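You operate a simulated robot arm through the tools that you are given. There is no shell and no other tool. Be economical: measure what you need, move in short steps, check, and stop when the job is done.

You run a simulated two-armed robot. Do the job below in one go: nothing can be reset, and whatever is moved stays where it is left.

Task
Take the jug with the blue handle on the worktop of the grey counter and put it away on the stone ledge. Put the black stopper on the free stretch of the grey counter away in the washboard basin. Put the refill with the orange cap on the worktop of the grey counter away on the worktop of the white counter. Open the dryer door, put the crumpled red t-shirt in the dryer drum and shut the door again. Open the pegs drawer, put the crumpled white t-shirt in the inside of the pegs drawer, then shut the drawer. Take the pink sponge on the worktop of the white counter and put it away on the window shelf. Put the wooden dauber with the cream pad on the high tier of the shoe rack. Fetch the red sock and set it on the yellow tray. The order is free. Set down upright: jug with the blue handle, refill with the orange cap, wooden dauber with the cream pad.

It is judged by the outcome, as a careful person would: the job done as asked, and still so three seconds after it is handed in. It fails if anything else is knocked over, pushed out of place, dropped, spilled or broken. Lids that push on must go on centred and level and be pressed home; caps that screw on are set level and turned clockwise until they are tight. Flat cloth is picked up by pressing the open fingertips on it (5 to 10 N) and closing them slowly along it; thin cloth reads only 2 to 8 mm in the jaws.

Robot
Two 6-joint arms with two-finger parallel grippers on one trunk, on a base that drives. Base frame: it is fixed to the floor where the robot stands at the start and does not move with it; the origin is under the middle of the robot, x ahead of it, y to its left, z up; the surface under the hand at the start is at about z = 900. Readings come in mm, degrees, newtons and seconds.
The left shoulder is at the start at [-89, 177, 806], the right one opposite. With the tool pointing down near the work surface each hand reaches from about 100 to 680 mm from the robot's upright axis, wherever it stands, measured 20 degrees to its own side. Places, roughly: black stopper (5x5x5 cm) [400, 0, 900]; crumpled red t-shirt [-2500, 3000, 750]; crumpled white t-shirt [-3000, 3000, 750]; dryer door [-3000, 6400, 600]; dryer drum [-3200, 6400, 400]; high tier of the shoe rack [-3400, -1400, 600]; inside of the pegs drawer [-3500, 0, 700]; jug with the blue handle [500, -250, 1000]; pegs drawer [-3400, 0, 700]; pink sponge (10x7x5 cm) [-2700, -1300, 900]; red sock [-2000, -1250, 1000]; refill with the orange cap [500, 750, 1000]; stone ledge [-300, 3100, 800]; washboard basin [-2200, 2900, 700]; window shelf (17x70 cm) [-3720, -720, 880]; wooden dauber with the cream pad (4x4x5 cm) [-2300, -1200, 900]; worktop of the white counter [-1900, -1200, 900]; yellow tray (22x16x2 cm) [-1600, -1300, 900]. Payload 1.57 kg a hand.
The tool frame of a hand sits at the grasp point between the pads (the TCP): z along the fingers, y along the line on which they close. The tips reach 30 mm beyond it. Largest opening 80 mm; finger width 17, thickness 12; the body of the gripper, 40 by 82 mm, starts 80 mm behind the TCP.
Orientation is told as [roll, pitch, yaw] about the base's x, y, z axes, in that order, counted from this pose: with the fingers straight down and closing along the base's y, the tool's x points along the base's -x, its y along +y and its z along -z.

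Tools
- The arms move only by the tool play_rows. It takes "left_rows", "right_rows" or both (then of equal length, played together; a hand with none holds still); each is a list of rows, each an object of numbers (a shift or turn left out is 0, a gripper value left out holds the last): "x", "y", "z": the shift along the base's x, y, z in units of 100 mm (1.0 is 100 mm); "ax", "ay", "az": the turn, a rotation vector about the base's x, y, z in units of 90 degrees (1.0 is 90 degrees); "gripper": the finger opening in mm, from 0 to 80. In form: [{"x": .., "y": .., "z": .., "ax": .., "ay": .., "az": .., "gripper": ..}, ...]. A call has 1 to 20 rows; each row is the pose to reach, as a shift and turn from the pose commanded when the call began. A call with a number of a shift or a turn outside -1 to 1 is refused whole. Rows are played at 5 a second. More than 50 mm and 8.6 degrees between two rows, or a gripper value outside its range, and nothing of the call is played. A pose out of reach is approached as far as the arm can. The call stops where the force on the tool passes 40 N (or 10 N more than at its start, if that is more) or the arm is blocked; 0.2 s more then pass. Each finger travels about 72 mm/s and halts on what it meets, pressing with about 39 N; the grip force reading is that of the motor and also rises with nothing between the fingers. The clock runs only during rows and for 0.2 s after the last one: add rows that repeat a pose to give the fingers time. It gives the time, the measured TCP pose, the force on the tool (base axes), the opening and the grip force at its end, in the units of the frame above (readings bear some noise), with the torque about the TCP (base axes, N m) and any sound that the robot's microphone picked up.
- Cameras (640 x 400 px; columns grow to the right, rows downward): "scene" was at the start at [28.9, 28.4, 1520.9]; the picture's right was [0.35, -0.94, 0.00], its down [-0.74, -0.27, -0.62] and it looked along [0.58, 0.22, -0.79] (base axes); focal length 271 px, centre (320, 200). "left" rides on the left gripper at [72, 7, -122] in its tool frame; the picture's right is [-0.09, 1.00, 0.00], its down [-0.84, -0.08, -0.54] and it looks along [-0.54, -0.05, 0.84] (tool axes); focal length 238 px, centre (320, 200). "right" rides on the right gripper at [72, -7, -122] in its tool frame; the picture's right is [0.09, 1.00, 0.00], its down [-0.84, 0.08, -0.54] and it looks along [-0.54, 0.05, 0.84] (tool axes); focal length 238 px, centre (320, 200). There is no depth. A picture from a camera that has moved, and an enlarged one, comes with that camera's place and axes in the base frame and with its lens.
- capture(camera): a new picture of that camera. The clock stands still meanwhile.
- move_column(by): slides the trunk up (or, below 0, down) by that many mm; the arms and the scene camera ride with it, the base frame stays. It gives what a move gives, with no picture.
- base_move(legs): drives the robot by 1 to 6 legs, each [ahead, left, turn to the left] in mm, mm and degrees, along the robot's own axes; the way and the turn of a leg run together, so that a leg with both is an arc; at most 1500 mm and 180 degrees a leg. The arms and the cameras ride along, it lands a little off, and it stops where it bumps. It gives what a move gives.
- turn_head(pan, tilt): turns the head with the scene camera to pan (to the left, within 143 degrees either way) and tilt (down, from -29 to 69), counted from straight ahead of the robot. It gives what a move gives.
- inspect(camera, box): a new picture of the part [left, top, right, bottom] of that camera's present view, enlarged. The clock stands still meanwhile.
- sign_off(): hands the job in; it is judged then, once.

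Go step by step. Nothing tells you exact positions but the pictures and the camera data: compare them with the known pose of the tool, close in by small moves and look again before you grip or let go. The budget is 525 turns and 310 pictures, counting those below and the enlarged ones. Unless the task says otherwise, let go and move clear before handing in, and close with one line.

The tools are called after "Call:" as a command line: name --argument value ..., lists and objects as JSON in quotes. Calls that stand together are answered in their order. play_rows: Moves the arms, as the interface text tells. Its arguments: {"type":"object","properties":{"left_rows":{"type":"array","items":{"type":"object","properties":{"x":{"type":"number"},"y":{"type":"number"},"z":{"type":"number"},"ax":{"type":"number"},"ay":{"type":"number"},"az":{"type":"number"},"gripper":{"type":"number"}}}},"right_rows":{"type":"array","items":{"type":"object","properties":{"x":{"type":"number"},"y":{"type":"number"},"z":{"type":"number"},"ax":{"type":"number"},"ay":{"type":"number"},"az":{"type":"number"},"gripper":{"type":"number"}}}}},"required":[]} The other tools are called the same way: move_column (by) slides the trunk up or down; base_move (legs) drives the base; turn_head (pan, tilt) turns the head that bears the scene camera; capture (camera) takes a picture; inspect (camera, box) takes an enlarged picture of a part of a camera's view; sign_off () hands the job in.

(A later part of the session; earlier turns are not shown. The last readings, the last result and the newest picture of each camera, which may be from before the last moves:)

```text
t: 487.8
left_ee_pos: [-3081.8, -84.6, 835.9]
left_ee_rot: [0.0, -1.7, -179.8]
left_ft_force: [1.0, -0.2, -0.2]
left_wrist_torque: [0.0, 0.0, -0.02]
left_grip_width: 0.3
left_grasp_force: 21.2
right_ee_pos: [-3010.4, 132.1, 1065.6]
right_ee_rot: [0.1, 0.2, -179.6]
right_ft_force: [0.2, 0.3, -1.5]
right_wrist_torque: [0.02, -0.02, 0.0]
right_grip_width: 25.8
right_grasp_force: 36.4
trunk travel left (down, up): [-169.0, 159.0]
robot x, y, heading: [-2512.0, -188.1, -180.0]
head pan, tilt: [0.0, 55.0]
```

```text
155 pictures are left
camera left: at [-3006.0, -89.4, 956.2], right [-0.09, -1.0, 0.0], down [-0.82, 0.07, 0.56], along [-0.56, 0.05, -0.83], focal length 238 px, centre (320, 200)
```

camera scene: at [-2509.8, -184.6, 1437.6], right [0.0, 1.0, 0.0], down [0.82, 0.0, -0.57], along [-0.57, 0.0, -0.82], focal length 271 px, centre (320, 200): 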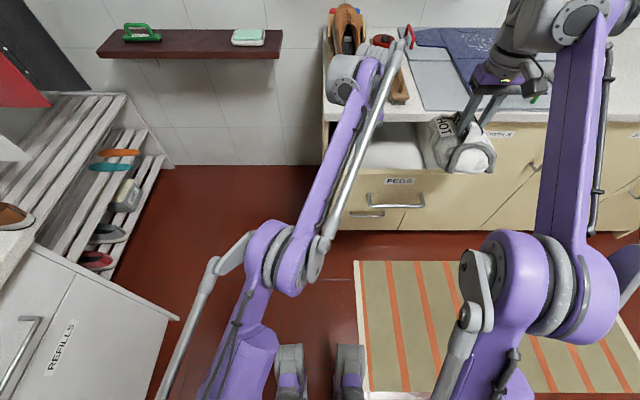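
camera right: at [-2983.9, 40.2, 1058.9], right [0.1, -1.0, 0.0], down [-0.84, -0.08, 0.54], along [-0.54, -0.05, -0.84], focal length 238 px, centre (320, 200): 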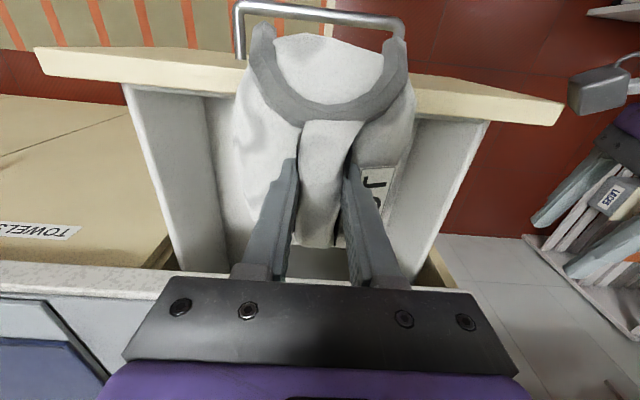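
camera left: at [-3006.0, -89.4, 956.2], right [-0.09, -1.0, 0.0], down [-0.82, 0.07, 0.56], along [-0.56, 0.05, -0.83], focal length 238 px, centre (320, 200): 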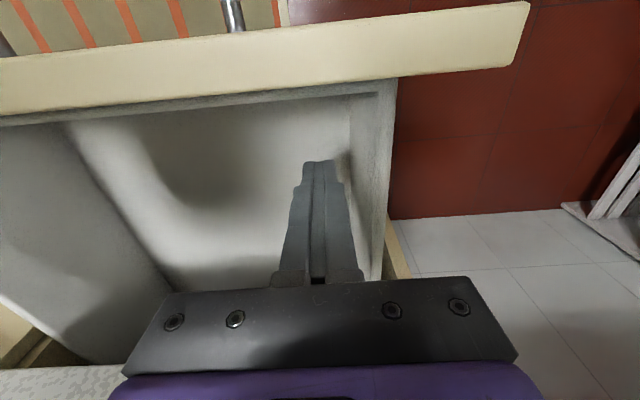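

Fingers are inside, behind the front panel. I'll back the base to draw it open.

Call:
base_move --legs '[[-120, 0, 0]]'

Call:
base_move --legs '[[-100, 0, 0]]'

Call:
capture --camera "scene"

```text
t: 489.0
left_ee_pos: [-2962.9, -83.8, 837.3]
left_ee_rot: [0.0, -1.6, -179.8]
left_ft_force: [0.6, 0.1, 1.0]
left_wrist_torque: [0.01, 0.02, -0.03]
left_grip_width: 0.0
left_grasp_force: 21.1
right_ee_pos: [-2890.9, 133.0, 1066.1]
right_ee_rot: [0.0, 0.2, -179.6]
right_ft_force: [-0.5, 0.0, -1.4]
right_wrist_torque: [-0.03, -0.02, -0.05]
right_grip_width: 25.6
right_grasp_force: 36.9
trunk travel left (down, up): [-169.0, 159.0]
robot x, y, heading: [-2398.1, -186.3, -179.7]
head pan, tilt: [0.0, 55.0]
```

```text
t: 490.2
left_ee_pos: [-2863.3, -81.7, 836.5]
left_ee_rot: [0.1, -1.5, -179.8]
left_ft_force: [0.7, -0.9, 0.1]
left_wrist_torque: [-0.02, 0.01, -0.03]
left_grip_width: 0.0
left_grasp_force: 21.2
right_ee_pos: [-2790.8, 134.6, 1065.4]
right_ee_rot: [0.0, 0.2, -179.8]
right_ft_force: [0.7, 0.2, -1.5]
right_wrist_torque: [0.0, 0.04, 0.02]
right_grip_width: 25.6
right_grasp_force: 36.7
trunk travel left (down, up): [-169.0, 159.0]
robot x, y, heading: [-2297.3, -188.0, -179.8]
head pan, tilt: [0.0, 55.0]
```

```text
154 pictures are left
camera scene: at [-2334.3, -183.8, 1437.6], right [0.0, 1.0, 0.0], down [0.82, 0.0, -0.57], along [-0.57, 0.0, -0.82], focal length 271 px, centre (320, 200)
```

scene: 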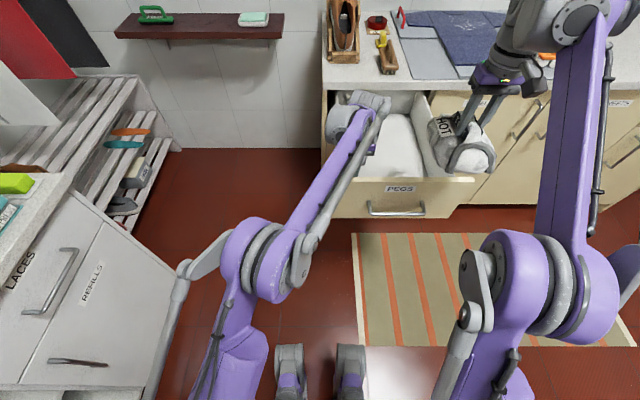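

The drawer is open again, wider. I'll raise the left hand clear, then lower the white shirt with the right.

Call:
play_rows --left_rows '[{"z": 0.4}, {"z": 0.8}, {"z": 1.0}, {"z": 1.0, "y": -0.4}, {"z": 1.0, "y": -0.8}, {"z": 1.0, "y": -1.0}]'

Call:
play_rows --left_rows '[{"z": 0.4, "x": 0.2}, {"z": 0.8, "x": 0.4}, {"z": 1.0, "x": 0.6}]' --right_rows '[{"y": -0.3}, {"y": -0.6}, {"y": -0.95}]'

Call:
base_move --legs '[[130, 0, 0]]'

Call:
play_rows --right_rows '[{"x": -0.4}, {"x": -0.8}, {"x": -1.0, "z": -0.3}, {"x": -1.0, "z": -0.6}]'

Call:
capture --camera "scene"

Call:
capture --camera "right"

```text
t: 491.6
left_ee_pos: [-2865.9, -183.5, 934.3]
left_ee_rot: [-0.1, -1.5, -179.9]
left_ft_force: [0.6, -0.4, -0.3]
left_wrist_torque: [0.01, -0.01, -0.01]
left_grip_width: 0.0
left_grasp_force: 20.9
left hand out of reach, approached as far as the arm can: row 3
right_ee_pos: [-2790.7, 133.8, 1066.1]
right_ee_rot: [0.1, 0.1, -179.7]
right_ft_force: [0.5, -0.5, -1.7]
right_wrist_torque: [0.0, 0.0, 0.0]
right_grip_width: 25.6
right_grasp_force: 36.6
trunk travel left (down, up): [-169.0, 159.0]
robot x, y, heading: [-2299.4, -181.2, -180.1]
head pan, tilt: [0.0, 55.0]
```

```text
t: 492.4
left_ee_pos: [-2801.8, -183.6, 1034.8]
left_ee_rot: [0.0, -1.6, -179.9]
left_ft_force: [0.0, 0.3, -0.5]
left_wrist_torque: [0.04, 0.02, 0.01]
left_grip_width: 0.1
left_grasp_force: 21.6
right_ee_pos: [-2789.5, 35.8, 1066.0]
right_ee_rot: [0.1, 0.2, -179.8]
right_ft_force: [0.2, -0.3, -1.7]
right_wrist_torque: [0.01, 0.03, 0.01]
right_grip_width: 25.6
right_grasp_force: 37.3
trunk travel left (down, up): [-169.0, 159.0]
robot x, y, heading: [-2297.2, -186.4, -180.0]
head pan, tilt: [0.0, 55.0]
```

```text
t: 493.7
left_ee_pos: [-2934.0, -183.6, 1034.1]
left_ee_rot: [0.0, -1.6, -179.8]
left_ft_force: [-0.7, -0.1, -0.5]
left_wrist_torque: [0.01, -0.02, -0.01]
left_grip_width: 0.0
left_grasp_force: 21.4
right_ee_pos: [-2922.4, 36.6, 1063.9]
right_ee_rot: [-0.1, 0.2, -179.7]
right_ft_force: [0.2, -0.3, -0.9]
right_wrist_torque: [0.04, -0.03, -0.02]
right_grip_width: 25.7
right_grasp_force: 37.0
trunk travel left (down, up): [-169.0, 159.0]
robot x, y, heading: [-2428.8, -184.3, -179.7]
head pan, tilt: [0.0, 55.0]
```

```text
t: 494.7
left_ee_pos: [-2933.2, -183.5, 1033.7]
left_ee_rot: [0.0, -1.6, -180.0]
left_ft_force: [0.1, 0.7, 1.0]
left_wrist_torque: [0.01, 0.03, 0.03]
left_grip_width: 0.0
left_grasp_force: 21.4
right_ee_pos: [-3003.4, 35.1, 1000.6]
right_ee_rot: [0.0, 0.0, -179.9]
right_ft_force: [0.7, 0.4, -1.2]
right_wrist_torque: [0.0, 0.02, -0.03]
right_grip_width: 25.6
right_grasp_force: 37.2
right hand out of reach, approached as far as the arm can: row 2, 3, 4
trunk travel left (down, up): [-169.0, 159.0]
robot x, y, heading: [-2429.9, -184.7, -179.9]
head pan, tilt: [0.0, 55.0]
```

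```text
153 pictures are left
camera scene: at [-2464.1, -184.1, 1437.6], right [0.0, 1.0, 0.0], down [0.82, 0.0, -0.57], along [-0.57, 0.0, -0.82], focal length 271 px, centre (320, 200)
```

scene: 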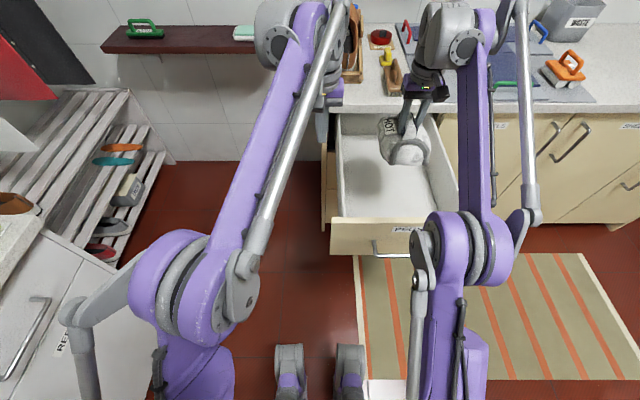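

```text
152 pictures are left
camera right: at [-2932.3, 42.8, 1122.6], right [0.1, -1.0, 0.0], down [-0.84, -0.08, 0.54], along [-0.54, -0.05, -0.84], focal length 238 px, centre (320, 200)
```

right: 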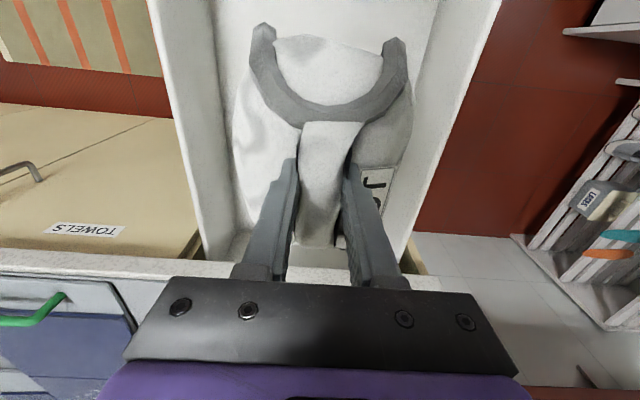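

Call:
play_rows --right_rows '[{"z": -0.4}, {"z": -0.8}, {"z": -1.0}]'

Call:
play_rows --right_rows '[{"z": -0.2}, {"z": -0.4}, {"z": -0.55}, {"z": -0.55}]'

Call:
play_rows --right_rows '[{"z": -0.1}, {"z": -0.2}, {"z": -0.3}, {"z": -0.4}, {"z": -0.5}, {"z": -0.6}]'

Call:
capture --camera "scene"

```text
t: 495.5
left_ee_pos: [-2933.7, -183.6, 1034.1]
left_ee_rot: [0.0, -1.6, -179.9]
left_ft_force: [0.0, 0.2, -0.7]
left_wrist_torque: [-0.01, 0.01, -0.01]
left_grip_width: 0.1
left_grasp_force: 21.6
right_ee_pos: [-3002.5, 35.0, 899.7]
right_ee_rot: [0.0, 0.2, -179.9]
right_ft_force: [-0.6, -1.1, -1.6]
right_wrist_torque: [-0.03, 0.0, -0.01]
right_grip_width: 25.7
right_grasp_force: 36.9
trunk travel left (down, up): [-169.0, 159.0]
robot x, y, heading: [-2425.7, -189.9, -179.8]
head pan, tilt: [0.0, 55.0]
```

```text
t: 496.5
left_ee_pos: [-2934.9, -183.2, 1034.9]
left_ee_rot: [0.0, -1.6, -179.9]
left_ft_force: [-0.3, 0.1, 0.2]
left_wrist_torque: [0.03, -0.03, 0.03]
left_grip_width: 0.2
left_grasp_force: 21.4
right_ee_pos: [-3001.6, 34.2, 845.0]
right_ee_rot: [0.0, 0.2, -179.8]
right_ft_force: [-0.4, 0.6, -0.9]
right_wrist_torque: [0.02, 0.0, -0.02]
right_grip_width: 25.6
right_grasp_force: 37.1
trunk travel left (down, up): [-169.0, 159.0]
robot x, y, heading: [-2427.8, -185.7, -180.0]
head pan, tilt: [0.0, 55.0]
```

```text
t: 497.9
left_ee_pos: [-2934.4, -182.9, 1033.8]
left_ee_rot: [0.0, -1.6, -179.9]
left_ft_force: [0.1, -0.7, -0.2]
left_wrist_torque: [0.01, -0.02, 0.0]
left_grip_width: 0.0
left_grasp_force: 21.5
right_ee_pos: [-3001.9, 37.2, 786.2]
right_ee_rot: [0.1, 0.3, -179.8]
right_ft_force: [0.5, 0.0, -1.8]
right_wrist_torque: [0.04, -0.02, 0.01]
right_grip_width: 25.6
right_grasp_force: 36.8
trunk travel left (down, up): [-169.0, 159.0]
robot x, y, heading: [-2427.2, -189.9, -179.9]
head pan, tilt: [0.0, 55.0]
```

```text
151 pictures are left
camera scene: at [-2465.7, -183.9, 1437.6], right [0.0, 1.0, 0.0], down [0.82, 0.0, -0.57], along [-0.57, 0.0, -0.82], focal length 271 px, centre (320, 200)
```

scene: 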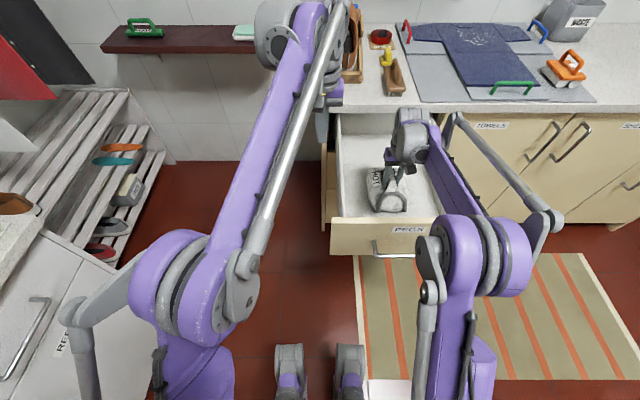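

Call:
play_rows --right_rows '[{"z": -0.08}, {"z": -0.16}, {"z": -0.24}, {"z": -0.32}, {"z": -0.4}, {"z": -0.48}]'

```text
t: 498.6
left_ee_pos: [-2931.3, -181.9, 1035.1]
left_ee_rot: [0.0, -1.5, -179.9]
left_ft_force: [-0.3, 0.6, 0.2]
left_wrist_torque: [0.0, 0.0, 0.02]
left_grip_width: 0.0
left_grasp_force: 21.0
right_ee_pos: [-3001.6, 35.8, 772.7]
right_ee_rot: [0.0, 0.0, -179.9]
right_ft_force: [-0.9, 1.3, 27.7]
right_wrist_torque: [-0.08, 0.87, 0.01]
right_grip_width: 25.0
right_grasp_force: 36.6
trunk travel left (down, up): [-169.0, 159.0]
robot x, y, heading: [-2425.3, -188.3, -180.0]
head pan, tilt: [0.0, 55.0]
stopped in row 3 (right hand): the force on the tool passed its limit at 56 N (the readings are from after the stop); the commanded pose is now the measured one
```

The shirt rests on the drawer floor. I'll release and lift straight out.

Call:
play_rows --right_rows '[{"z": 0.02}, {"z": 0.02, "gripper": 40}, {"z": 0.02, "gripper": 54}, {"z": 0.02, "gripper": 54}, {"z": 0.4}, {"z": 0.8}, {"z": 1.0}]'

Call:
play_rows --right_rows '[{"z": 0.4}, {"z": 0.8}, {"z": 1.0}, {"z": 1.0, "x": 0.4}, {"z": 1.0, "x": 0.8}, {"z": 1.0, "x": 1.0}]'

Call:
capture --camera "scene"

```text
t: 500.2
left_ee_pos: [-2933.4, -182.9, 1034.4]
left_ee_rot: [0.0, -1.7, -179.8]
left_ft_force: [-0.1, -0.5, -0.4]
left_wrist_torque: [0.01, 0.01, -0.01]
left_grip_width: 0.0
left_grasp_force: 21.0
right_ee_pos: [-3001.7, 37.5, 870.8]
right_ee_rot: [-0.1, 0.1, -179.9]
right_ft_force: [0.2, 1.0, -0.7]
right_wrist_torque: [-0.01, 0.0, 0.0]
right_grip_width: 53.9
right_grasp_force: 0.1
trunk travel left (down, up): [-169.0, 159.0]
robot x, y, heading: [-2422.3, -186.8, -179.8]
head pan, tilt: [0.0, 55.0]
```

```text
t: 501.6
left_ee_pos: [-2934.4, -183.2, 1034.8]
left_ee_rot: [0.0, -1.7, -180.0]
left_ft_force: [0.0, -1.0, 0.0]
left_wrist_torque: [0.01, -0.03, 0.0]
left_grip_width: 0.2
left_grasp_force: 21.4
right_ee_pos: [-2902.0, 37.9, 971.1]
right_ee_rot: [-0.1, 0.1, -179.9]
right_ft_force: [-0.4, 0.2, 0.6]
right_wrist_torque: [0.0, 0.0, 0.01]
right_grip_width: 54.0
right_grasp_force: 0.0
trunk travel left (down, up): [-169.0, 159.0]
robot x, y, heading: [-2429.2, -187.6, -179.9]
head pan, tilt: [0.0, 55.0]
```

```text
150 pictures are left
camera scene: at [-2465.0, -183.9, 1437.6], right [0.0, 1.0, 0.0], down [0.82, 0.0, -0.57], along [-0.57, 0.0, -0.82], focal length 271 px, centre (320, 200)
```

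scene: 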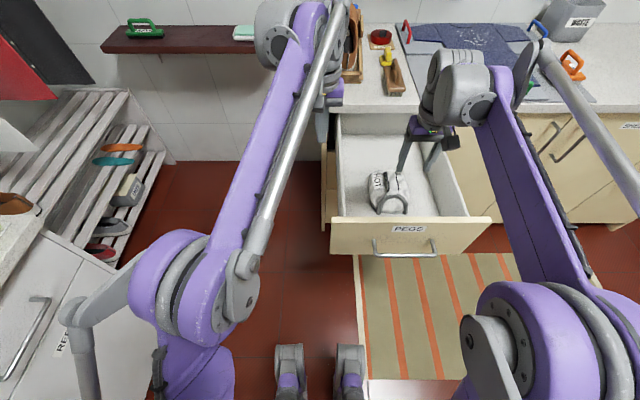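

White shirt is in the drawer. To close, I'll push the front panel left of the handle with the left hand tilted so its fingertips lead.

Call:
base_move --legs '[[-170, 0, 0]]'

Call:
play_rows --left_rows '[{"ay": 0.083, "z": -0.2, "y": 0.1}, {"ay": 0.166, "z": -0.4, "y": 0.2}, {"ay": 0.25, "z": -0.6, "y": 0.3}, {"ay": 0.333, "z": -0.8, "y": 0.45}, {"ay": 0.416, "z": -1.0, "y": 0.6}, {"ay": 0.5, "z": -1.0, "y": 0.75}, {"ay": 0.583, "z": -1.0, "y": 0.88}, {"ay": 0.65, "z": -1.0, "y": 0.88}]' --right_rows '[{"z": 0.2, "x": 0.1}, {"z": 0.4, "x": 0.2}, {"z": 0.6, "x": 0.3}, {"z": 0.8, "x": 0.4}, {"z": 1.0, "x": 0.5}, {"z": 1.0, "x": 0.5}, {"z": 1.0, "x": 0.5}, {"z": 1.0, "x": 0.5}]'

Call:
play_rows --left_rows '[{"z": -0.4}, {"z": -0.8}, {"z": -1.0}, {"z": -1.0}]'

Call:
play_rows --left_rows '[{"z": -0.3}, {"z": -0.6}, {"z": -0.6}]'

Call:
capture --camera "scene"

```text
t: 503.1
left_ee_pos: [-2763.9, -184.0, 1034.9]
left_ee_rot: [0.1, -1.6, -179.8]
left_ft_force: [0.2, -0.9, -0.5]
left_wrist_torque: [-0.02, 0.04, 0.03]
left_grip_width: 0.1
left_grasp_force: 20.6
right_ee_pos: [-2733.0, 37.4, 970.7]
right_ee_rot: [0.0, 0.0, -179.8]
right_ft_force: [0.0, -0.4, 1.0]
right_wrist_torque: [-0.01, 0.0, -0.02]
right_grip_width: 53.9
right_grasp_force: 0.1
trunk travel left (down, up): [-169.0, 159.0]
robot x, y, heading: [-2260.3, -186.3, -179.8]
head pan, tilt: [0.0, 55.0]
```

```text
t: 504.9
left_ee_pos: [-2765.7, -96.3, 934.9]
left_ee_rot: [-0.4, -60.1, -179.5]
left_ft_force: [-0.8, -0.1, 0.3]
left_wrist_torque: [0.02, -0.03, 0.0]
left_grip_width: 0.4
left_grasp_force: 21.6
right_ee_pos: [-2682.9, 35.8, 1071.2]
right_ee_rot: [0.0, 0.1, -179.9]
right_ft_force: [-1.0, 0.3, -0.4]
right_wrist_torque: [0.03, 0.01, 0.0]
right_grip_width: 54.0
right_grasp_force: 0.1
trunk travel left (down, up): [-169.0, 159.0]
robot x, y, heading: [-2256.0, -185.9, -179.9]
head pan, tilt: [0.0, 55.0]
```

```text
t: 505.9
left_ee_pos: [-2764.3, -96.4, 834.7]
left_ee_rot: [-0.2, -60.1, -179.6]
left_ft_force: [-1.1, -0.2, 0.2]
left_wrist_torque: [-0.03, 0.01, 0.01]
left_grip_width: 0.3
left_grasp_force: 21.0
right_ee_pos: [-2683.2, 36.2, 1071.5]
right_ee_rot: [0.0, 0.0, -179.8]
right_ft_force: [-0.1, -0.1, -1.0]
right_wrist_torque: [-0.02, -0.05, 0.01]
right_grip_width: 53.9
right_grasp_force: 0.0
trunk travel left (down, up): [-169.0, 159.0]
robot x, y, heading: [-2260.1, -183.0, -179.9]
head pan, tilt: [0.0, 55.0]
```

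```text
t: 506.6
left_ee_pos: [-2765.0, -96.2, 774.8]
left_ee_rot: [-0.3, -60.1, -179.6]
left_ft_force: [-0.3, -0.1, 0.3]
left_wrist_torque: [-0.02, -0.01, 0.01]
left_grip_width: 0.2
left_grasp_force: 21.0
right_ee_pos: [-2683.6, 36.0, 1071.9]
right_ee_rot: [0.0, 0.1, -179.9]
right_ft_force: [-0.4, -0.2, -0.6]
right_wrist_torque: [0.04, -0.04, 0.01]
right_grip_width: 53.9
right_grasp_force: 0.1
trunk travel left (down, up): [-169.0, 159.0]
robot x, y, heading: [-2255.9, -182.6, -179.8]
head pan, tilt: [0.0, 55.0]
```

```text
149 pictures are left
camera scene: at [-2296.4, -183.8, 1437.6], right [0.0, 1.0, 0.0], down [0.82, 0.0, -0.57], along [-0.57, 0.0, -0.82], focal length 271 px, centre (320, 200)
```

scene: 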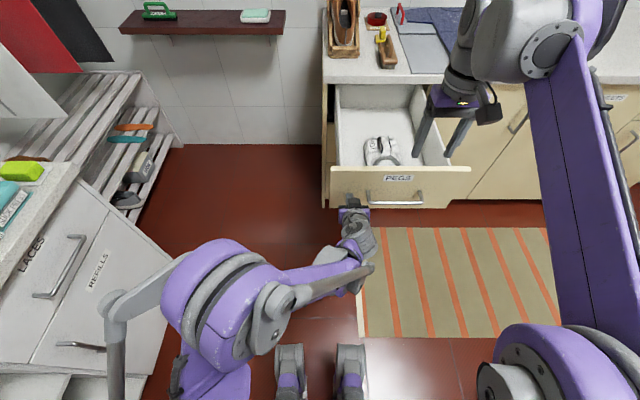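

Aligned to the left of the handle. I'll drive forward to push the drawer in.

Call:
base_move --legs '[[250, 0, 0]]'

Call:
base_move --legs '[[120, 0, 0]]'

Call:
capture --camera "scene"

```text
t: 508.5
left_ee_pos: [-3016.1, -96.5, 773.6]
left_ee_rot: [-0.2, -60.0, -179.6]
left_ft_force: [-0.2, -0.2, 0.3]
left_wrist_torque: [0.02, -0.02, -0.03]
left_grip_width: 0.0
left_grasp_force: 21.8
right_ee_pos: [-2934.2, 35.4, 1071.9]
right_ee_rot: [0.0, 0.2, -179.8]
right_ft_force: [-0.6, -0.2, -0.8]
right_wrist_torque: [0.0, 0.0, -0.04]
right_grip_width: 54.1
right_grasp_force: 0.1
trunk travel left (down, up): [-169.0, 159.0]
robot x, y, heading: [-2509.4, -187.8, -180.0]
head pan, tilt: [0.0, 55.0]
```

```text
t: 509.7
left_ee_pos: [-3136.2, -98.0, 774.2]
left_ee_rot: [-0.4, -60.0, -179.5]
left_ft_force: [-0.4, 0.1, -0.2]
left_wrist_torque: [-0.02, 0.02, 0.02]
left_grip_width: 0.3
left_grasp_force: 21.3
right_ee_pos: [-3055.5, 34.7, 1069.9]
right_ee_rot: [0.0, 0.1, -179.7]
right_ft_force: [-0.3, 0.2, 0.6]
right_wrist_torque: [-0.05, -0.04, -0.02]
right_grip_width: 53.9
right_grasp_force: 0.1
trunk travel left (down, up): [-169.0, 159.0]
robot x, y, heading: [-2631.2, -188.7, -179.6]
head pan, tilt: [0.0, 55.0]
```

```text
148 pictures are left
camera scene: at [-2667.6, -184.9, 1437.6], right [0.0, 1.0, 0.0], down [0.82, 0.0, -0.57], along [-0.57, 0.0, -0.82], focal length 271 px, centre (320, 200)
```

scene: 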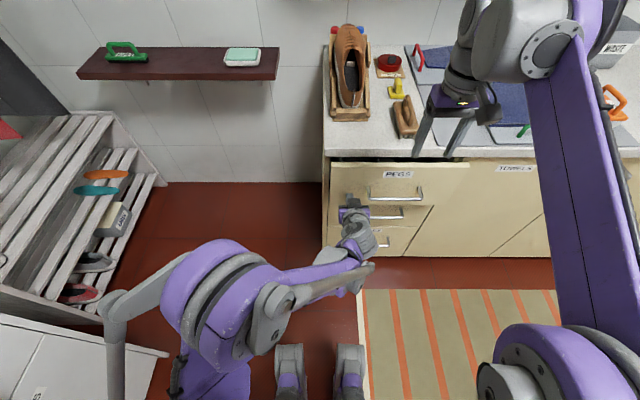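

Call:
base_move --legs '[[60, 0, 0]]'

Call:
base_move --legs '[[40, 0, 0]]'

Call:
capture --camera "scene"

```text
t: 510.7
left_ee_pos: [-3196.4, -97.7, 774.1]
left_ee_rot: [-0.2, -60.0, -179.6]
left_ft_force: [-0.3, -0.2, 0.4]
left_wrist_torque: [-0.03, -0.02, -0.03]
left_grip_width: 0.3
left_grasp_force: 21.2
right_ee_pos: [-3114.4, 34.5, 1069.8]
right_ee_rot: [0.1, 0.2, -179.6]
right_ft_force: [-0.4, -0.1, 0.0]
right_wrist_torque: [-0.03, -0.02, 0.0]
right_grip_width: 54.0
right_grasp_force: 0.1
trunk travel left (down, up): [-169.0, 159.0]
robot x, y, heading: [-2687.1, -187.6, -180.1]
head pan, tilt: [0.0, 55.0]
```

```text
t: 511.6
left_ee_pos: [-3210.7, -97.6, 774.7]
left_ee_rot: [-0.5, -59.9, -179.6]
left_ft_force: [14.0, -1.5, 4.5]
left_wrist_torque: [0.08, 0.01, 0.06]
left_grip_width: 0.2
left_grasp_force: 20.8
right_ee_pos: [-3135.3, 34.7, 1071.3]
right_ee_rot: [-0.1, 0.0, -179.8]
right_ft_force: [-1.0, 0.7, 1.0]
right_wrist_torque: [-0.01, -0.02, 0.0]
right_grip_width: 54.1
right_grasp_force: 0.2
trunk travel left (down, up): [-169.0, 159.0]
robot x, y, heading: [-2714.6, -190.6, -179.7]
head pan, tilt: [0.0, 55.0]
stopped in leg 1: the force on the tool passed its limit at 116 N (the readings are from after the stop); the commanded pose is now the measured one
```

```text
147 pictures are left
camera scene: at [-2747.7, -185.4, 1437.6], right [0.0, 1.0, 0.0], down [0.82, 0.0, -0.57], along [-0.57, 0.0, -0.82], focal length 271 px, centre (320, 200)
```

scene: 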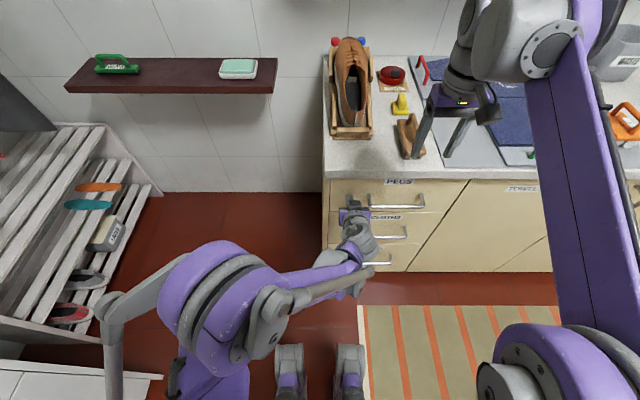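

Call:
base_move --legs '[[-350, 0, 0]]'

Call:
turn_head --pan 0 --tilt 38

Call:
inspect --camera "scene" --box '[290, 170, 450, 330]'

```text
t: 513.9
left_ee_pos: [-2858.1, -96.8, 774.0]
left_ee_rot: [-0.4, -59.8, -179.5]
left_ft_force: [0.6, 1.2, 0.0]
left_wrist_torque: [-0.01, 0.02, 0.0]
left_grip_width: 0.0
left_grasp_force: 20.8
right_ee_pos: [-2783.8, 34.4, 1071.0]
right_ee_rot: [0.2, 0.0, -179.7]
right_ft_force: [0.6, 0.7, 0.6]
right_wrist_torque: [-0.03, -0.01, 0.0]
right_grip_width: 54.0
right_grasp_force: 0.0
trunk travel left (down, up): [-169.0, 159.0]
robot x, y, heading: [-2359.0, -186.1, -179.6]
head pan, tilt: [0.0, 55.0]
```

```text
t: 514.6
left_ee_pos: [-2859.6, -96.2, 773.6]
left_ee_rot: [-0.4, -59.8, -179.6]
left_ft_force: [0.2, -0.5, 0.4]
left_wrist_torque: [0.01, 0.05, -0.02]
left_grip_width: 0.0
left_grasp_force: 21.3
right_ee_pos: [-2783.4, 35.0, 1070.0]
right_ee_rot: [0.1, 0.2, -179.6]
right_ft_force: [0.4, -0.1, 0.5]
right_wrist_torque: [0.03, 0.0, -0.01]
right_grip_width: 54.0
right_grasp_force: 0.0
trunk travel left (down, up): [-169.0, 159.0]
robot x, y, heading: [-2357.0, -187.1, -179.8]
head pan, tilt: [0.0, 38.0]
```

```text
2.50 times, centred on (370, 250) of scene
camera zoom: at [-2410.5, -183.9, 1461.2], right [0.0, 1.0, 0.0], down [0.62, 0.0, -0.79], along [-0.79, 0.0, -0.62], focal length 677 px, centre (195, 75)
```

zoom: 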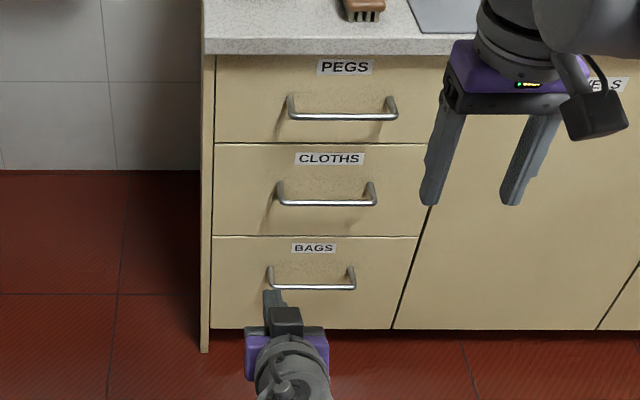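

The pegs drawer is shut. Now I'll restore the left hand and turn to the white counter.

Call:
play_rows --left_rows '[{"ay": -0.083, "z": 0.2}, {"ay": -0.166, "z": 0.4}, {"ay": -0.25, "z": 0.6}, {"ay": -0.333, "z": 0.8}, {"ay": -0.416, "z": 1.0}, {"ay": -0.5, "z": 1.0}, {"ay": -0.583, "z": 1.0, "x": 0.3}, {"ay": -0.65, "z": 1.0, "x": 0.5}]'

Call:
move_column --by 150

Call:
play_rows --left_rows '[{"z": 0.4, "y": -0.2}, {"z": 0.8, "y": -0.4}, {"z": 1.0, "y": -0.6}]' --right_rows '[{"z": 0.0, "y": 0.1}, {"z": 0.0, "y": 0.2}, {"z": 0.0, "y": 0.2}]'

Call:
base_move --legs '[[-150, 0, 0], [0, 0, 89.8]]'

Call:
capture --camera "scene"

Call:
turn_head --pan -45 --tilt 35

Call:
capture --camera "scene"

Call:
turn_head --pan 45 --tilt 35

Call:
capture --camera "scene"

```text
t: 516.5
left_ee_pos: [-2809.6, -96.9, 874.7]
left_ee_rot: [0.0, -1.2, -179.7]
left_ft_force: [-0.3, 0.3, 0.5]
left_wrist_torque: [0.0, -0.01, 0.0]
left_grip_width: 0.0
left_grasp_force: 21.6
right_ee_pos: [-2783.7, 34.3, 1072.1]
right_ee_rot: [0.2, 0.1, -179.7]
right_ft_force: [-0.3, 0.0, 0.2]
right_wrist_torque: [0.07, -0.01, 0.02]
right_grip_width: 54.0
right_grasp_force: 0.1
trunk travel left (down, up): [-169.0, 159.0]
robot x, y, heading: [-2359.7, -188.5, -179.5]
head pan, tilt: [0.0, 38.0]
```

```text
t: 518.2
left_ee_pos: [-2808.4, -98.3, 1024.6]
left_ee_rot: [0.0, -1.3, -179.7]
left_ft_force: [0.4, 0.3, 0.2]
left_wrist_torque: [-0.01, 0.01, 0.01]
left_grip_width: 0.0
left_grasp_force: 21.5
right_ee_pos: [-2784.0, 35.7, 1220.7]
right_ee_rot: [0.0, 0.1, -179.7]
right_ft_force: [0.2, 0.3, 0.3]
right_wrist_torque: [-0.01, 0.02, 0.02]
right_grip_width: 53.9
right_grasp_force: 0.1
trunk travel left (down, up): [-319.0, 9.0]
robot x, y, heading: [-2358.2, -183.8, -179.8]
head pan, tilt: [0.0, 38.0]
```

```text
t: 519.0
left_ee_pos: [-2809.1, -157.4, 1124.8]
left_ee_rot: [0.0, -1.3, -179.8]
left_ft_force: [0.2, -1.0, 0.1]
left_wrist_torque: [0.02, 0.0, -0.02]
left_grip_width: 0.0
left_grasp_force: 21.4
right_ee_pos: [-2784.1, 57.1, 1221.9]
right_ee_rot: [0.0, 0.1, -179.7]
right_ft_force: [-0.6, -0.2, -0.6]
right_wrist_torque: [0.04, -0.02, -0.01]
right_grip_width: 53.9
right_grasp_force: 0.1
trunk travel left (down, up): [-319.0, 9.0]
robot x, y, heading: [-2358.2, -187.7, -179.8]
head pan, tilt: [0.0, 38.0]
```

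```text
t: 524.2
left_ee_pos: [-2241.8, -634.3, 1125.8]
left_ee_rot: [0.0, -1.3, -90.6]
left_ft_force: [0.3, 1.5, 0.0]
left_wrist_torque: [0.0, 0.03, 0.02]
left_grip_width: 0.0
left_grasp_force: 21.2
right_ee_pos: [-2454.1, -606.4, 1220.6]
right_ee_rot: [0.0, 0.1, -90.7]
right_ft_force: [0.4, -0.6, 0.3]
right_wrist_torque: [0.02, 0.01, 0.0]
right_grip_width: 54.3
right_grasp_force: 0.1
trunk travel left (down, up): [-319.0, 9.0]
robot x, y, heading: [-2206.3, -185.8, -90.6]
head pan, tilt: [0.0, 38.0]
```

```text
145 pictures are left
camera scene: at [-2207.8, -226.2, 1615.0], right [-1.0, 0.01, 0.0], down [0.01, 0.62, -0.79], along [-0.01, -0.79, -0.62], focal length 271 px, centre (320, 200)
```

scene: 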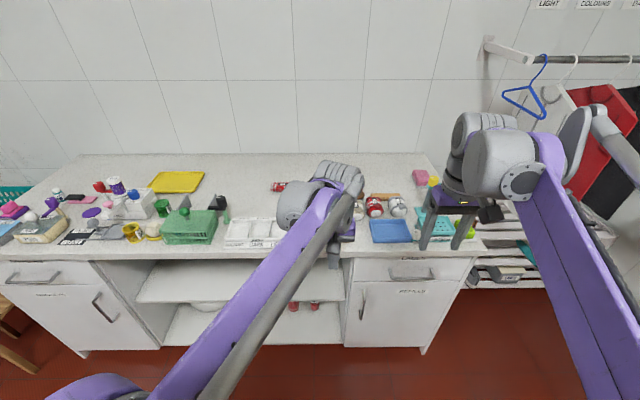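

```text
t: 525.3
left_ee_pos: [-2241.5, -634.7, 1125.1]
left_ee_rot: [0.0, -1.3, -90.6]
left_ft_force: [-0.3, -0.2, 0.2]
left_wrist_torque: [-0.02, 0.02, 0.03]
left_grip_width: 0.2
left_grasp_force: 21.3
right_ee_pos: [-2455.1, -606.3, 1222.7]
right_ee_rot: [0.0, 0.1, -90.6]
right_ft_force: [-0.6, 0.5, -0.3]
right_wrist_torque: [0.01, 0.03, -0.01]
right_grip_width: 54.3
right_grasp_force: 0.1
trunk travel left (down, up): [-319.0, 9.0]
robot x, y, heading: [-2207.5, -184.6, -90.9]
head pan, tilt: [-45.0, 35.0]
```

```text
144 pictures are left
camera scene: at [-2269.8, -201.6, 1619.6], right [-0.7, 0.71, 0.0], down [0.41, 0.4, -0.82], along [-0.59, -0.57, -0.57], focal length 271 px, centre (320, 200)
```

scene: 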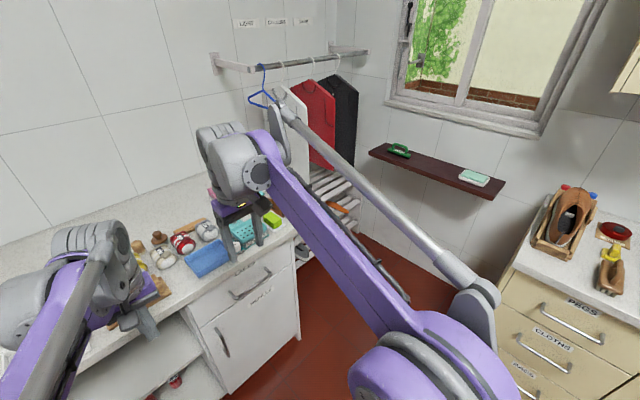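

```text
t: 526.9
left_ee_pos: [-2242.3, -634.6, 1125.1]
left_ee_rot: [0.0, -1.4, -90.6]
left_ft_force: [-1.0, 0.0, 0.1]
left_wrist_torque: [0.0, 0.03, -0.04]
left_grip_width: 0.0
left_grasp_force: 21.5
right_ee_pos: [-2455.0, -606.5, 1221.4]
right_ee_rot: [0.0, 0.1, -90.7]
right_ft_force: [0.3, 0.1, 0.4]
right_wrist_torque: [0.02, -0.03, -0.01]
right_grip_width: 54.0
right_grasp_force: 0.1
trunk travel left (down, up): [-319.0, 9.0]
robot x, y, heading: [-2205.6, -186.8, -90.5]
head pan, tilt: [45.0, 35.0]
```

```text
143 pictures are left
camera scene: at [-2145.3, -202.9, 1619.6], right [-0.72, -0.7, 0.0], down [-0.4, 0.41, -0.82], along [0.57, -0.59, -0.57], focal length 271 px, centre (320, 200)
```

scene: 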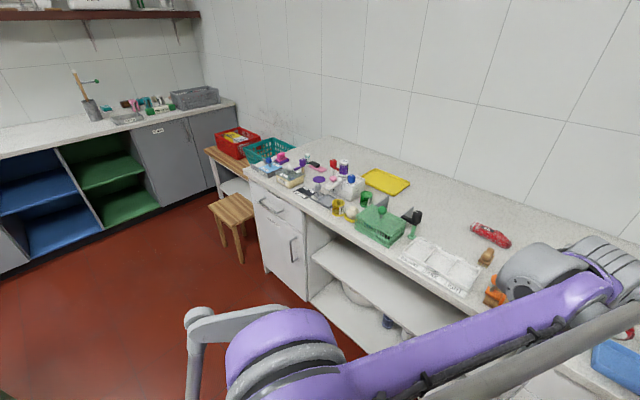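

I see the tray at about [-1566,-1270] and the pink sponge at about [-2680,-1275]. I'll zoom in to find the sock and the dauber.

Call:
inspect --camera "scene" --box '[400, 190, 640, 340]'

Call:
turn_head --pan -45 --tilt 35

Call:
inspect --camera "scene" --box '[100, 180, 340, 330]'

```text
2.67 times, centred on (520, 265) of scene
camera zoom: at [-2145.3, -202.9, 1619.6], right [-0.72, -0.7, 0.0], down [-0.4, 0.41, -0.82], along [0.57, -0.59, -0.57], focal length 722 px, centre (-213, 27)
```

zoom: 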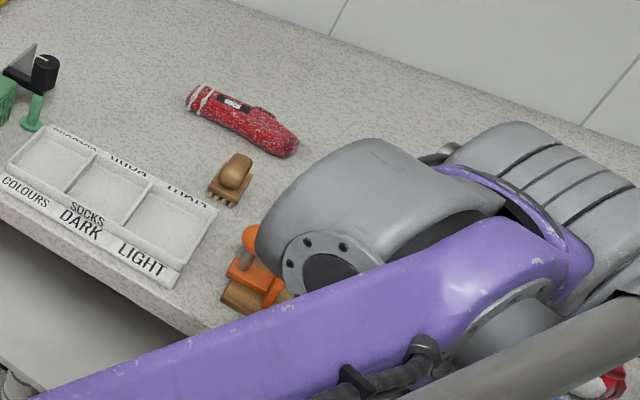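

```text
t: 528.6
left_ee_pos: [-2241.2, -634.8, 1125.3]
left_ee_rot: [0.0, -1.2, -90.6]
left_ft_force: [-0.2, -0.7, -0.4]
left_wrist_torque: [0.0, 0.01, -0.01]
left_grip_width: 0.0
left_grasp_force: 21.8
right_ee_pos: [-2454.0, -606.4, 1222.5]
right_ee_rot: [0.1, 0.1, -90.6]
right_ft_force: [0.0, -0.2, -0.1]
right_wrist_torque: [0.0, -0.01, -0.04]
right_grip_width: 53.9
right_grasp_force: 0.0
trunk travel left (down, up): [-319.0, 9.0]
robot x, y, heading: [-2204.7, -187.3, -90.7]
head pan, tilt: [-45.0, 35.0]
```

```text
2.67 times, centred on (220, 255) of scene
camera zoom: at [-2269.8, -201.5, 1619.6], right [-0.7, 0.71, 0.0], down [0.41, 0.4, -0.82], along [-0.59, -0.57, -0.57], focal length 722 px, centre (587, 53)
```

zoom: 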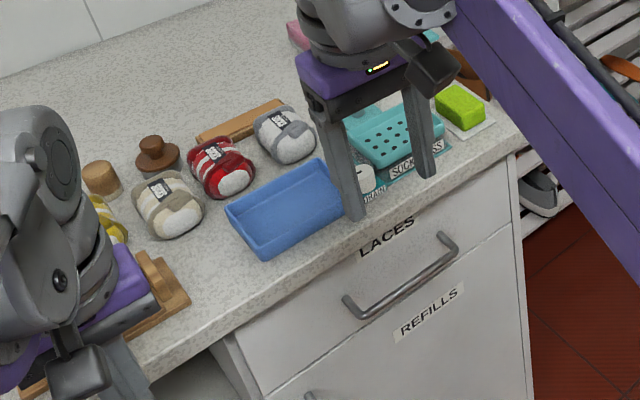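

The red sock lies along x at about [-2075,-1215]; the dauber is probably at about [-2319,-1161]. I'll drive up to the counter and fetch the sock with the left hand first.

Call:
base_move --legs '[[300, -40, 0]]'

Call:
base_move --legs '[[130, 0, 0]]'

Call:
play_rows --left_rows '[{"az": 0.083, "x": 0.1}, {"az": 0.166, "x": 0.3}, {"az": 0.25, "x": 0.5}, {"az": 0.333, "x": 0.7}, {"az": 0.416, "x": 0.9}, {"az": 0.5, "x": 1.0}, {"az": 0.583, "x": 1.0}, {"az": 0.666, "x": 1.0}, {"az": 0.75, "x": 1.0}, {"az": 0.833, "x": 1.0}, {"az": 0.916, "x": 1.0}, {"az": 1.0, "x": 1.0, "gripper": 80}]'

Call:
turn_head --pan 0 --tilt 45

Call:
capture --camera "scene"

Call:
capture --camera "left"

```text
t: 530.6
left_ee_pos: [-2283.2, -933.5, 1124.2]
left_ee_rot: [0.0, -1.3, -90.3]
left_ft_force: [0.0, -0.2, 0.0]
left_wrist_torque: [-0.01, -0.03, -0.02]
left_grip_width: 0.2
left_grasp_force: 21.7
right_ee_pos: [-2495.5, -905.4, 1221.3]
right_ee_rot: [0.0, 0.0, -90.3]
right_ft_force: [-0.5, -0.3, 0.8]
right_wrist_torque: [-0.02, -0.02, -0.01]
right_grip_width: 54.2
right_grasp_force: 0.0
trunk travel left (down, up): [-319.0, 9.0]
robot x, y, heading: [-2252.0, -484.4, -90.3]
head pan, tilt: [-45.0, 35.0]
```

```text
t: 531.9
left_ee_pos: [-2284.1, -1062.2, 1125.5]
left_ee_rot: [0.1, -1.2, -90.4]
left_ft_force: [0.1, 1.2, -0.2]
left_wrist_torque: [0.0, -0.01, -0.03]
left_grip_width: 0.0
left_grasp_force: 20.5
right_ee_pos: [-2496.5, -1032.9, 1220.3]
right_ee_rot: [0.0, 0.1, -90.3]
right_ft_force: [0.2, 0.8, -0.3]
right_wrist_torque: [-0.01, 0.02, 0.0]
right_grip_width: 54.1
right_grasp_force: 0.1
trunk travel left (down, up): [-319.0, 9.0]
robot x, y, heading: [-2249.2, -609.1, -90.6]
head pan, tilt: [-45.0, 35.0]
```

```text
t: 534.5
left_ee_pos: [-2183.0, -1063.1, 1125.1]
left_ee_rot: [0.1, -1.2, -0.4]
left_ft_force: [1.2, 1.4, 0.3]
left_wrist_torque: [-0.01, 0.0, 0.0]
left_grip_width: 52.3
left_grasp_force: 0.0
right_ee_pos: [-2496.6, -1034.5, 1221.1]
right_ee_rot: [0.1, 0.1, -90.3]
right_ft_force: [0.2, 0.0, 0.1]
right_wrist_torque: [0.01, 0.02, 0.01]
right_grip_width: 54.1
right_grasp_force: 0.0
trunk travel left (down, up): [-319.0, 9.0]
robot x, y, heading: [-2246.9, -612.4, -90.4]
head pan, tilt: [-45.0, 35.0]
```

```text
t: 535.6
left_ee_pos: [-2183.6, -1063.7, 1125.3]
left_ee_rot: [0.0, -1.3, -0.5]
left_ft_force: [-0.5, 0.0, 0.1]
left_wrist_torque: [0.01, 0.01, -0.02]
left_grip_width: 80.0
left_grasp_force: 0.0
right_ee_pos: [-2497.0, -1035.3, 1222.2]
right_ee_rot: [0.0, 0.1, -90.3]
right_ft_force: [0.2, 0.1, 0.2]
right_wrist_torque: [-0.02, -0.03, 0.02]
right_grip_width: 54.1
right_grasp_force: 0.1
trunk travel left (down, up): [-319.0, 9.0]
robot x, y, heading: [-2250.7, -613.3, -90.6]
head pan, tilt: [0.0, 45.0]
```

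```text
140 pictures are left
camera scene: at [-2251.1, -648.9, 1604.8], right [-1.0, 0.01, 0.0], down [0.01, 0.71, -0.71], along [-0.01, -0.71, -0.71], focal length 271 px, centre (320, 200)
```

scene: 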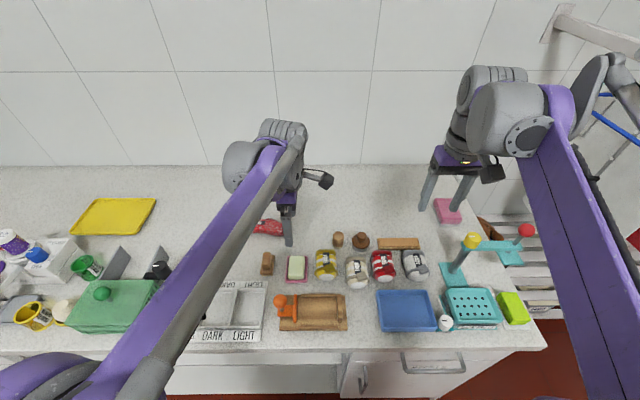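

```text
139 pictures are left
camera left: at [-2257.3, -1053.9, 1246.4], right [0.1, 0.99, 0.0], down [0.82, -0.08, 0.56], along [0.56, -0.05, -0.83], focal length 238 px, centre (320, 200)
```

left: 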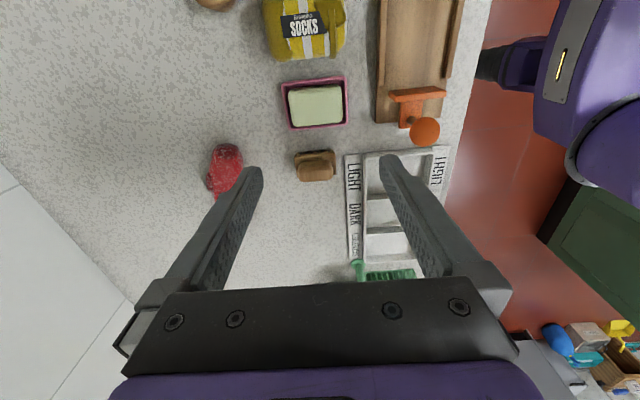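

I'll move the left hand over the sock and zoom on the daubers meanwhile.

Call:
play_rows --left_rows '[{"x": 0.25, "y": -0.3}, {"x": 0.5, "y": -0.6}, {"x": 0.75, "y": -0.9}, {"x": 1.0, "y": -1.0}]'

Call:
play_rows --left_rows '[{"x": 0.05, "y": -0.3, "z": -0.3}, {"x": 0.05, "y": -0.54, "z": -0.7}, {"x": 0.05, "y": -0.54, "z": -1.0}, {"x": 0.05, "y": -0.54, "z": -1.0}]'

Call:
capture --camera "left"

Call:
inspect --camera "scene" --box '[300, 200, 460, 300]'

```text
t: 536.6
left_ee_pos: [-2080.4, -1163.2, 1126.0]
left_ee_rot: [-0.1, -1.3, -0.3]
left_ft_force: [0.6, 0.9, 0.6]
left_wrist_torque: [-0.03, 0.02, 0.03]
left_grip_width: 79.8
left_grasp_force: 0.0
right_ee_pos: [-2496.6, -1034.8, 1222.0]
right_ee_rot: [0.1, 0.0, -90.3]
right_ft_force: [0.3, 0.3, 0.6]
right_wrist_torque: [-0.01, -0.06, 0.01]
right_grip_width: 54.1
right_grasp_force: 0.1
trunk travel left (down, up): [-319.0, 9.0]
robot x, y, heading: [-2250.1, -613.5, -90.5]
head pan, tilt: [0.0, 45.0]
```

```text
t: 537.6
left_ee_pos: [-2077.9, -1216.2, 1026.2]
left_ee_rot: [0.0, -1.3, -0.4]
left_ft_force: [0.0, -0.4, 0.2]
left_wrist_torque: [-0.05, 0.01, 0.01]
left_grip_width: 80.2
left_grasp_force: 0.1
right_ee_pos: [-2496.5, -1034.9, 1222.1]
right_ee_rot: [0.1, 0.1, -90.2]
right_ft_force: [-0.4, 0.0, -0.2]
right_wrist_torque: [0.0, -0.01, 0.04]
right_grip_width: 54.0
right_grasp_force: 0.0
trunk travel left (down, up): [-319.0, 9.0]
robot x, y, heading: [-2249.2, -611.1, -90.5]
head pan, tilt: [0.0, 45.0]
```

```text
138 pictures are left
camera left: at [-2152.3, -1207.6, 1146.0], right [0.1, 0.99, 0.0], down [0.82, -0.08, 0.56], along [0.56, -0.05, -0.83], focal length 238 px, centre (320, 200)
```

left: 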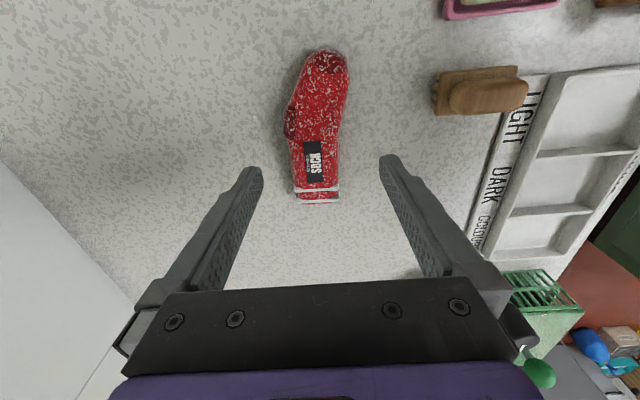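

```text
4.00 times, centred on (380, 250) of scene
camera zoom: at [-2251.0, -649.1, 1604.8], right [-1.0, 0.01, 0.0], down [0.01, 0.71, -0.71], along [-0.01, -0.71, -0.71], focal length 1083 px, centre (80, 0)
```

zoom: 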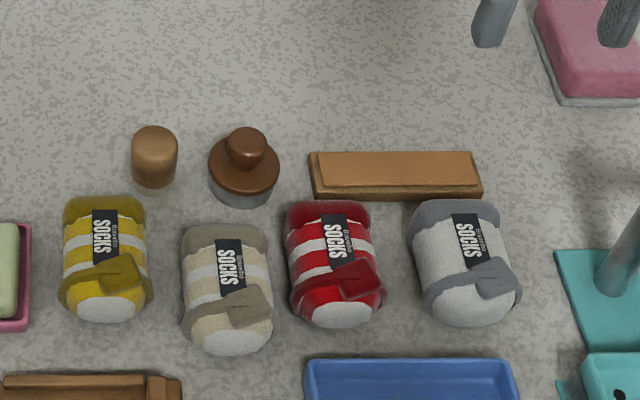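

The sock is centred under the left hand. The tan cylinder at about [-2316,-1153] should be the dauber. I'll lower onto the sock and grip.

Call:
play_rows --left_rows '[{"z": -0.4}, {"z": -0.8}, {"z": -0.88}, {"z": -0.88}]'

Call:
play_rows --left_rows '[{"gripper": 60}, {"gripper": 45}, {"gripper": 30}, {"gripper": 20}, {"gripper": 10}, {"gripper": 5}, {"gripper": 5}]'

Call:
capture --camera "left"

```text
t: 538.6
left_ee_pos: [-2076.7, -1215.5, 936.9]
left_ee_rot: [-0.1, -1.3, -0.4]
left_ft_force: [0.1, 0.0, -0.3]
left_wrist_torque: [-0.01, -0.03, 0.02]
left_grip_width: 79.8
left_grasp_force: 0.0
right_ee_pos: [-2496.8, -1033.9, 1221.6]
right_ee_rot: [0.1, 0.1, -90.4]
right_ft_force: [0.3, 0.3, 0.1]
right_wrist_torque: [-0.02, 0.03, -0.01]
right_grip_width: 54.0
right_grasp_force: 0.1
trunk travel left (down, up): [-319.0, 9.0]
robot x, y, heading: [-2247.1, -611.8, -90.4]
head pan, tilt: [0.0, 45.0]
```

```text
t: 540.2
left_ee_pos: [-2077.1, -1214.2, 937.0]
left_ee_rot: [-0.1, -1.3, -0.3]
left_ft_force: [0.3, -0.5, 0.3]
left_wrist_torque: [0.01, 0.03, -0.02]
left_grip_width: 46.9
left_grasp_force: 39.2
right_ee_pos: [-2497.6, -1035.7, 1221.1]
right_ee_rot: [0.1, 0.1, -90.3]
right_ft_force: [0.3, 0.4, 0.1]
right_wrist_torque: [-0.03, -0.04, 0.0]
right_grip_width: 54.0
right_grasp_force: 0.0
trunk travel left (down, up): [-319.0, 9.0]
robot x, y, heading: [-2251.4, -616.5, -90.4]
head pan, tilt: [0.0, 45.0]
```

```text
136 pictures are left
camera left: at [-2151.3, -1206.9, 1057.9], right [0.1, 0.99, 0.0], down [0.82, -0.08, 0.56], along [0.56, -0.05, -0.83], focal length 238 px, centre (320, 200)
```

left: 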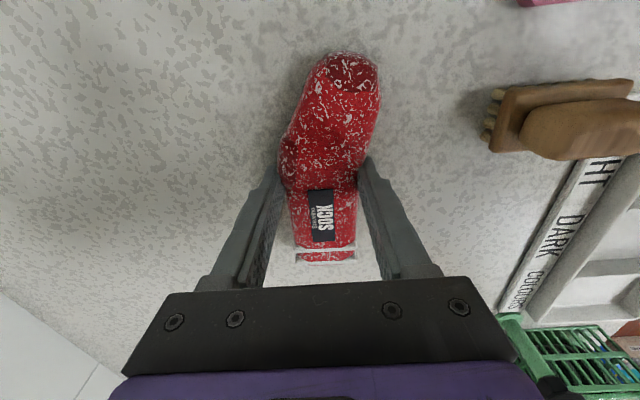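

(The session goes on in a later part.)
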